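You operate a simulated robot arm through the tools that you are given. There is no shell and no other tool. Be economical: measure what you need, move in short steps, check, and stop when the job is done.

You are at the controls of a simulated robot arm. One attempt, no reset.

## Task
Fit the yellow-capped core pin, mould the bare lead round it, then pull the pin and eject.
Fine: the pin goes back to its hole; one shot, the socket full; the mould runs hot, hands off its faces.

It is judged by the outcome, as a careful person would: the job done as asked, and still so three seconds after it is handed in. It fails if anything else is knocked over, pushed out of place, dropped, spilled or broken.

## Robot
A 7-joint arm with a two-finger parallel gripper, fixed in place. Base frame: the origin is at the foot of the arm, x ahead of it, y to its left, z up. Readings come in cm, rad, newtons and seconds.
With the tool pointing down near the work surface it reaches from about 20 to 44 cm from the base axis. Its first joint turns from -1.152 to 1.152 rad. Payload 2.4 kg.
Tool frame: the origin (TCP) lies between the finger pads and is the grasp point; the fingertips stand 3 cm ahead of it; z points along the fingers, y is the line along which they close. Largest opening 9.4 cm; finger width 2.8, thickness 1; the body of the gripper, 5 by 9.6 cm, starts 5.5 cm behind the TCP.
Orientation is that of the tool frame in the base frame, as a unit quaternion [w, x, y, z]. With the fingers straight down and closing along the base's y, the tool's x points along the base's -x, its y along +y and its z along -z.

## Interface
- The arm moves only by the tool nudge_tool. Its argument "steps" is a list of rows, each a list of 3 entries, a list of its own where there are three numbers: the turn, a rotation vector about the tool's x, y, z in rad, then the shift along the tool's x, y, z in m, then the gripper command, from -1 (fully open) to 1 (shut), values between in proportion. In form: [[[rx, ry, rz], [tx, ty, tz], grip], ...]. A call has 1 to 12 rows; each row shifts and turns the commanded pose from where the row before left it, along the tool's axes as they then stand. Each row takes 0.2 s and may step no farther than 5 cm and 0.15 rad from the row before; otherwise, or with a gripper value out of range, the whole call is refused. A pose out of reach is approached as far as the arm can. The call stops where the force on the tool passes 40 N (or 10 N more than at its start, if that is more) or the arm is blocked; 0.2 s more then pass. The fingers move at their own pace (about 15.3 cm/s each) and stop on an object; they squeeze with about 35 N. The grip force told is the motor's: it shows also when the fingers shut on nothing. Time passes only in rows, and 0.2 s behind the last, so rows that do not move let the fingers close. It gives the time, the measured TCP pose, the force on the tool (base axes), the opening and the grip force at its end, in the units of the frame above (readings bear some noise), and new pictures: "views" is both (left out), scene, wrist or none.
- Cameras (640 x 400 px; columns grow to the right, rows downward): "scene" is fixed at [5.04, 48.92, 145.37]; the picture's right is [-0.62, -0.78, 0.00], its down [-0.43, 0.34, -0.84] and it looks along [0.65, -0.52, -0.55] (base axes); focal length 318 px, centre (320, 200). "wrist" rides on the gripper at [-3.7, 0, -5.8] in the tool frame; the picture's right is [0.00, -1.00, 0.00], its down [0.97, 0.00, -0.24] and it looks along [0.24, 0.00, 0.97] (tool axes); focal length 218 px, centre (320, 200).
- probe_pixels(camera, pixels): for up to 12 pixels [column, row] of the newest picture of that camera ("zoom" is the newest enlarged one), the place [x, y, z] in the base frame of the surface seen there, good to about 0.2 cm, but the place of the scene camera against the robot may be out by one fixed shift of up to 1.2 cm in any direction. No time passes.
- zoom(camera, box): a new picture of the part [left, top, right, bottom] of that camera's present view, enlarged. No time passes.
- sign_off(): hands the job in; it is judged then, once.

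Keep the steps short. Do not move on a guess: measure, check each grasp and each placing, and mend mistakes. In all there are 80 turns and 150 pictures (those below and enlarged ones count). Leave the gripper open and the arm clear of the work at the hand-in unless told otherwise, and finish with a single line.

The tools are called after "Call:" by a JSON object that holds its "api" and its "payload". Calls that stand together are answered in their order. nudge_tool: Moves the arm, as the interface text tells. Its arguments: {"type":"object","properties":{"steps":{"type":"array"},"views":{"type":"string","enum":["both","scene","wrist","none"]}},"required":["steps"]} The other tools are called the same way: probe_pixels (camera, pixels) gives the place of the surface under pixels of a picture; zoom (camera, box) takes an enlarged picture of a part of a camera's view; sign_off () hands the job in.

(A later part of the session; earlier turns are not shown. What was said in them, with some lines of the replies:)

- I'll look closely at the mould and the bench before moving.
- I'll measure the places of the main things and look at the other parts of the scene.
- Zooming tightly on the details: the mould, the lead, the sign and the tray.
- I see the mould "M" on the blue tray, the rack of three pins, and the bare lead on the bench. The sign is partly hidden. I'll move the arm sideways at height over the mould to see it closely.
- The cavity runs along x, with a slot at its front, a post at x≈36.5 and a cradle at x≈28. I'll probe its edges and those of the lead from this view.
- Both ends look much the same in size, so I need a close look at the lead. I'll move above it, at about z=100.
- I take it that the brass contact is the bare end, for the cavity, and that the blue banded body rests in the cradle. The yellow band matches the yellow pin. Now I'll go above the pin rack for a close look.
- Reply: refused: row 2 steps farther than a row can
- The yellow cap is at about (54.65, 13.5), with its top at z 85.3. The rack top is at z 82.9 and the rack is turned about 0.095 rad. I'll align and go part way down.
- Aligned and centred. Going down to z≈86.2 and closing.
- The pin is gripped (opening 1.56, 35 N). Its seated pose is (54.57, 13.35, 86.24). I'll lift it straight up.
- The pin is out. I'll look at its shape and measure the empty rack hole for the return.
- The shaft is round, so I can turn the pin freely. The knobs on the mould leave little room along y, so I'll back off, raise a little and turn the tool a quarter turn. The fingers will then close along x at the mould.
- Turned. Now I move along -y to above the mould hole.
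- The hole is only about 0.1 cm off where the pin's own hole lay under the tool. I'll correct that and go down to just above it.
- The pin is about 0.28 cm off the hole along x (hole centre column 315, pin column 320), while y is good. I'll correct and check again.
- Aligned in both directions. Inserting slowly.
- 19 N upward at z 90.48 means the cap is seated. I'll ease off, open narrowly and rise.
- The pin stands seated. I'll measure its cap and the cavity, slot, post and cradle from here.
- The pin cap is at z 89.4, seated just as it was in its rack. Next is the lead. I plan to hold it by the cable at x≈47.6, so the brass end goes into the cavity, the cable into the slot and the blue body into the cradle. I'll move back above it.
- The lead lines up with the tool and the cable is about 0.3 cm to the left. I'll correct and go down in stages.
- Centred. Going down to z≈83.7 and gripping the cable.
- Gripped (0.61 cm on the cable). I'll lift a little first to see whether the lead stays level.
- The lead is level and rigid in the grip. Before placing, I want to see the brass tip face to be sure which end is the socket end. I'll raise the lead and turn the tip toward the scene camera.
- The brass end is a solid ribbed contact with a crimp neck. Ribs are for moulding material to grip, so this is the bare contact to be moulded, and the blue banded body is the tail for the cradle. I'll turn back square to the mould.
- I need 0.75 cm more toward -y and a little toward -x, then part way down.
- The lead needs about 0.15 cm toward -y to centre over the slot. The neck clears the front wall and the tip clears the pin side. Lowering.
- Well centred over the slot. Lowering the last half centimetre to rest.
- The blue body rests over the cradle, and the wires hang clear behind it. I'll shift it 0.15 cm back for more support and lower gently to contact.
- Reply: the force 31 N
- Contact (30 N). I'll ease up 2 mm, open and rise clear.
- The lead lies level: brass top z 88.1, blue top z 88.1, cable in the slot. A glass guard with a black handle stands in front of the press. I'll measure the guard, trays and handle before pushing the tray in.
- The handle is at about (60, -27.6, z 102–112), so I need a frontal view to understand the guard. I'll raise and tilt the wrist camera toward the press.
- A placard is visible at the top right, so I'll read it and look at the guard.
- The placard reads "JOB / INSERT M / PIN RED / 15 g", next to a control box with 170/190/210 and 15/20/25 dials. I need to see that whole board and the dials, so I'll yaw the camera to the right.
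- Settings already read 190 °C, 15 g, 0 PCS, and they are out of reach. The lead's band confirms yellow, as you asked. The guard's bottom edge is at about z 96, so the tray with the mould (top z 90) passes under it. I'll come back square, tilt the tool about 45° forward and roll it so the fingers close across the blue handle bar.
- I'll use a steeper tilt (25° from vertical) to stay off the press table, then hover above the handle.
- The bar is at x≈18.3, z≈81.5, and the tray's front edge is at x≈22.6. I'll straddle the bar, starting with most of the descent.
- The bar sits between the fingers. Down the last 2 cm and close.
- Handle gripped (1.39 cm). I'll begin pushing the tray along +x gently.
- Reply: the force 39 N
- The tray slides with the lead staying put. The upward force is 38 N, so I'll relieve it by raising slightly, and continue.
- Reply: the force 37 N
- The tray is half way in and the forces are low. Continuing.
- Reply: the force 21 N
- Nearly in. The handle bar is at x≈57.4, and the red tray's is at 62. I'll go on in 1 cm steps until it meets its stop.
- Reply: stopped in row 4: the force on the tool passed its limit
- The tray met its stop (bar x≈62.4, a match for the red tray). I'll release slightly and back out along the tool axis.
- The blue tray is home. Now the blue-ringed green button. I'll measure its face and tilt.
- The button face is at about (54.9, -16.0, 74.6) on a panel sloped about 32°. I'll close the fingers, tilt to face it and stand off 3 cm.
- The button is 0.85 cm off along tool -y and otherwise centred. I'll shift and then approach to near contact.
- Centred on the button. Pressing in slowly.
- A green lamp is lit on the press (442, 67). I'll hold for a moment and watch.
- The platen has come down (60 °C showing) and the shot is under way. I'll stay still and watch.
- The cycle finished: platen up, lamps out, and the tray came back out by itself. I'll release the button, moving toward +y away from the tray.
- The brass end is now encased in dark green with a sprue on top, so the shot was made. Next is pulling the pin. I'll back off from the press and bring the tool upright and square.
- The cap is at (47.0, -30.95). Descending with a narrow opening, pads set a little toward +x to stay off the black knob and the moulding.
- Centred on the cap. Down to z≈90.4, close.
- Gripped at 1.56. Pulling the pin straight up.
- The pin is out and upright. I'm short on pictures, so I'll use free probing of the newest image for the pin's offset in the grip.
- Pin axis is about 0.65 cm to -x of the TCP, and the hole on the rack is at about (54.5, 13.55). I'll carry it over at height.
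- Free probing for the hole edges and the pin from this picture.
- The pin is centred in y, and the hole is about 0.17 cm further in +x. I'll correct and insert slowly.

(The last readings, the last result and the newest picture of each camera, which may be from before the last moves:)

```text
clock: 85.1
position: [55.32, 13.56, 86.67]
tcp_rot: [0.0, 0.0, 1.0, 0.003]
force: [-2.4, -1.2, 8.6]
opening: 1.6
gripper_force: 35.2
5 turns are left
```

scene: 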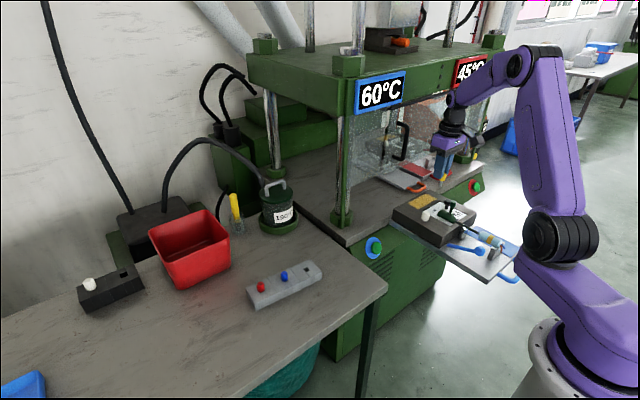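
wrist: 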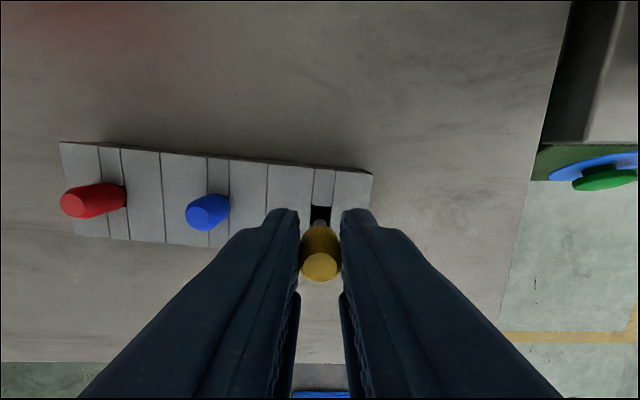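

The pin is seated (8.6 N, z 86.7). Turns are short, so I'll release, rise and travel toward the blue ejector lever in one call.

Call:
{"api": "nudge_tool", "payload": {"steps": [[[0, 0, 0], [0, 0, 0], 0.4], [[0, 0, 0], [0, 0, 0], 0.4], [[0, 0, 0], [0, 0, -0.04], 0.4], [[0, 0, 0], [0, 0, -0.045], 0.4], [[0, 0, 0], [0.0292, -0.0394, 0], 1], [[0, 0, 0], [0.0292, -0.0394, 0], 1], [[0, 0, 0], [0.0292, -0.0394, 0], 1], [[0, 0, 0], [0.0292, -0.0394, 0], 1], [[0, 0, 0], [0.0292, -0.0394, 0], 1], [[0, 0, 0], [0.0292, -0.0394, 0], 1], [[0, 0, 0], [0.0292, -0.0394, 0], 1], [[0, 0, 0], [0.0292, -0.0394, 0], 1]], "views": "scene"}}

```text
clock: 87.7
position: [31.66, -17.84, 94.87]
tcp_rot: [0.0, 0.0, 1.0, 0.003]
force: [-1.0, -1.0, -0.1]
opening: 0.01
gripper_force: 32.9
4 turns are left
```

scene: 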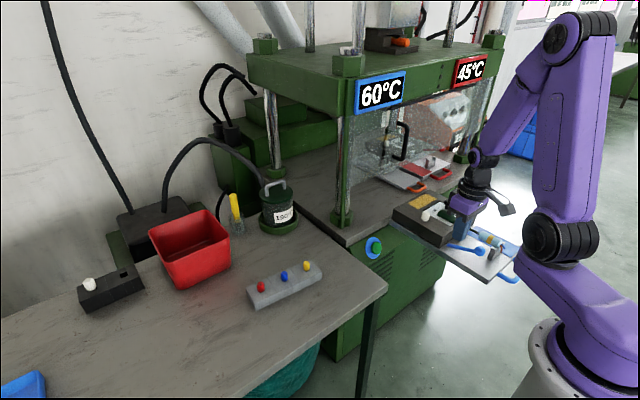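

The yellow pin is back in its rack (306, 266). Now I'll place the closed fingertips over the lever ball (28.3, -23, top z 89.3) and push it down to eject.

Call:
{"api": "nudge_tool", "payload": {"steps": [[[0, 0, 0], [0.017, -0.0258, 0], 1], [[0, 0, 0], [0.017, -0.0258, 0], 1], [[0, 0, 0], [0, 0, 0.02], 1], [[0, 0, 0], [0, 0, 0.008], 1], [[0, 0, 0], [0.001, 0, 0.008], 1], [[0, 0, 0], [0.001, 0, 0.008], 1], [[0, 0, 0], [0.001, 0, 0.008], 1], [[0, 0, 0], [0.001, 0, 0.008], 1], [[0, 0, 0], [0.001, 0, 0.008], 1], [[0, 0, 0], [0, 0, 0.004], 1], [[0, 0, 0], [0, 0, 0], 1]], "views": "both"}}

```text
clock: 89.5
position: [28.06, -23.15, 89.13]
tcp_rot: [0.001, 0.0, 1.0, 0.002]
force: [-2.7, 3.9, 38.6]
opening: 0.03
gripper_force: 33.4
stopped in row 9: the force on the tool passed its limit (the readings are from after the stop); the commanded pose is now the measured one
3 turns are left
```

scene: 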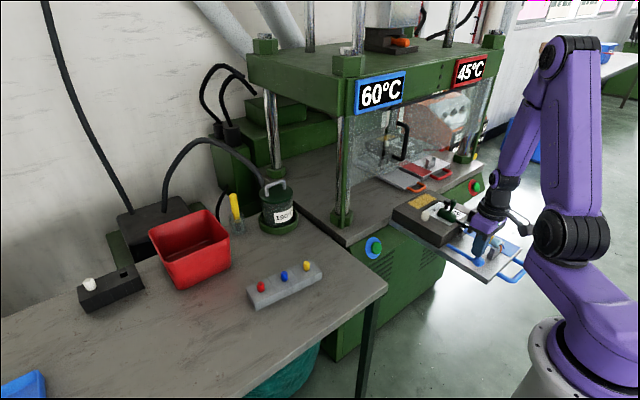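
wrist: 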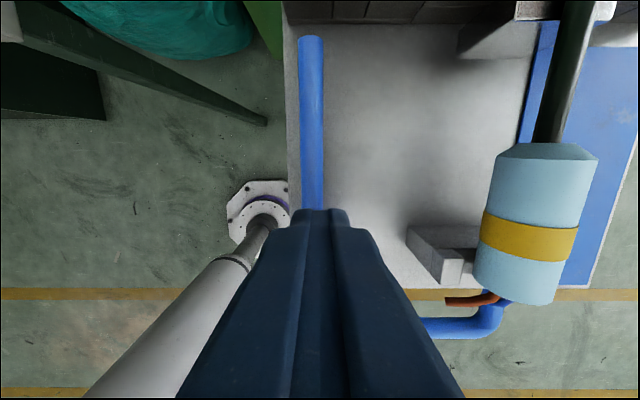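

The lever reached its stop and the lead has risen out of the cavity and cradle, so it is ejected. I'll let the lever up gently, then move up and clear with the gripper open.

Call:
{"api": "nudge_tool", "payload": {"steps": [[[0, 0, 0], [0, 0, -0.006], 1], [[0, 0, 0], [0, 0, -0.008], 1], [[0, 0, 0], [0, 0, -0.01], 1], [[0, 0, 0], [0, 0, -0.01], 1], [[0, 0, 0], [0, 0, -0.02], 1], [[0, 0, 0], [0, 0.02, -0.04], 1], [[0, 0, 0], [0, 0.03, -0.03], 1], [[0, 0, 0], [0, 0.04, -0.02], 1], [[0, 0, 0], [0, 0.045, 0], -1], [[0, 0, 0], [0, 0.045, 0], -1], [[0, 0, 0], [0, 0, 0], -1]], "views": "scene"}}

```text
clock: 91.9
position: [28.27, -5.24, 103.69]
tcp_rot: [0.0, 0.002, 1.0, 0.003]
force: [-0.5, -0.2, 0.8]
opening: 9.41
gripper_force: 0.0
no pictures are left
2 turns are left
```

The pictures are used up. The arm is clear and the gripper is open, so I'm handing in.

Call:
{"api": "sign_off", "payload": {}}

```text
The job is handed in.
```

I fitted the yellow pin, moulded the brass end of the lead in one shot, put the pin back in its rack hole, and pushed the ejector lever to its stop, which lifted the lead out; I couldn't check for a completely full socket, or how the lead settled after the lever came back up, because I had run out of pictures.
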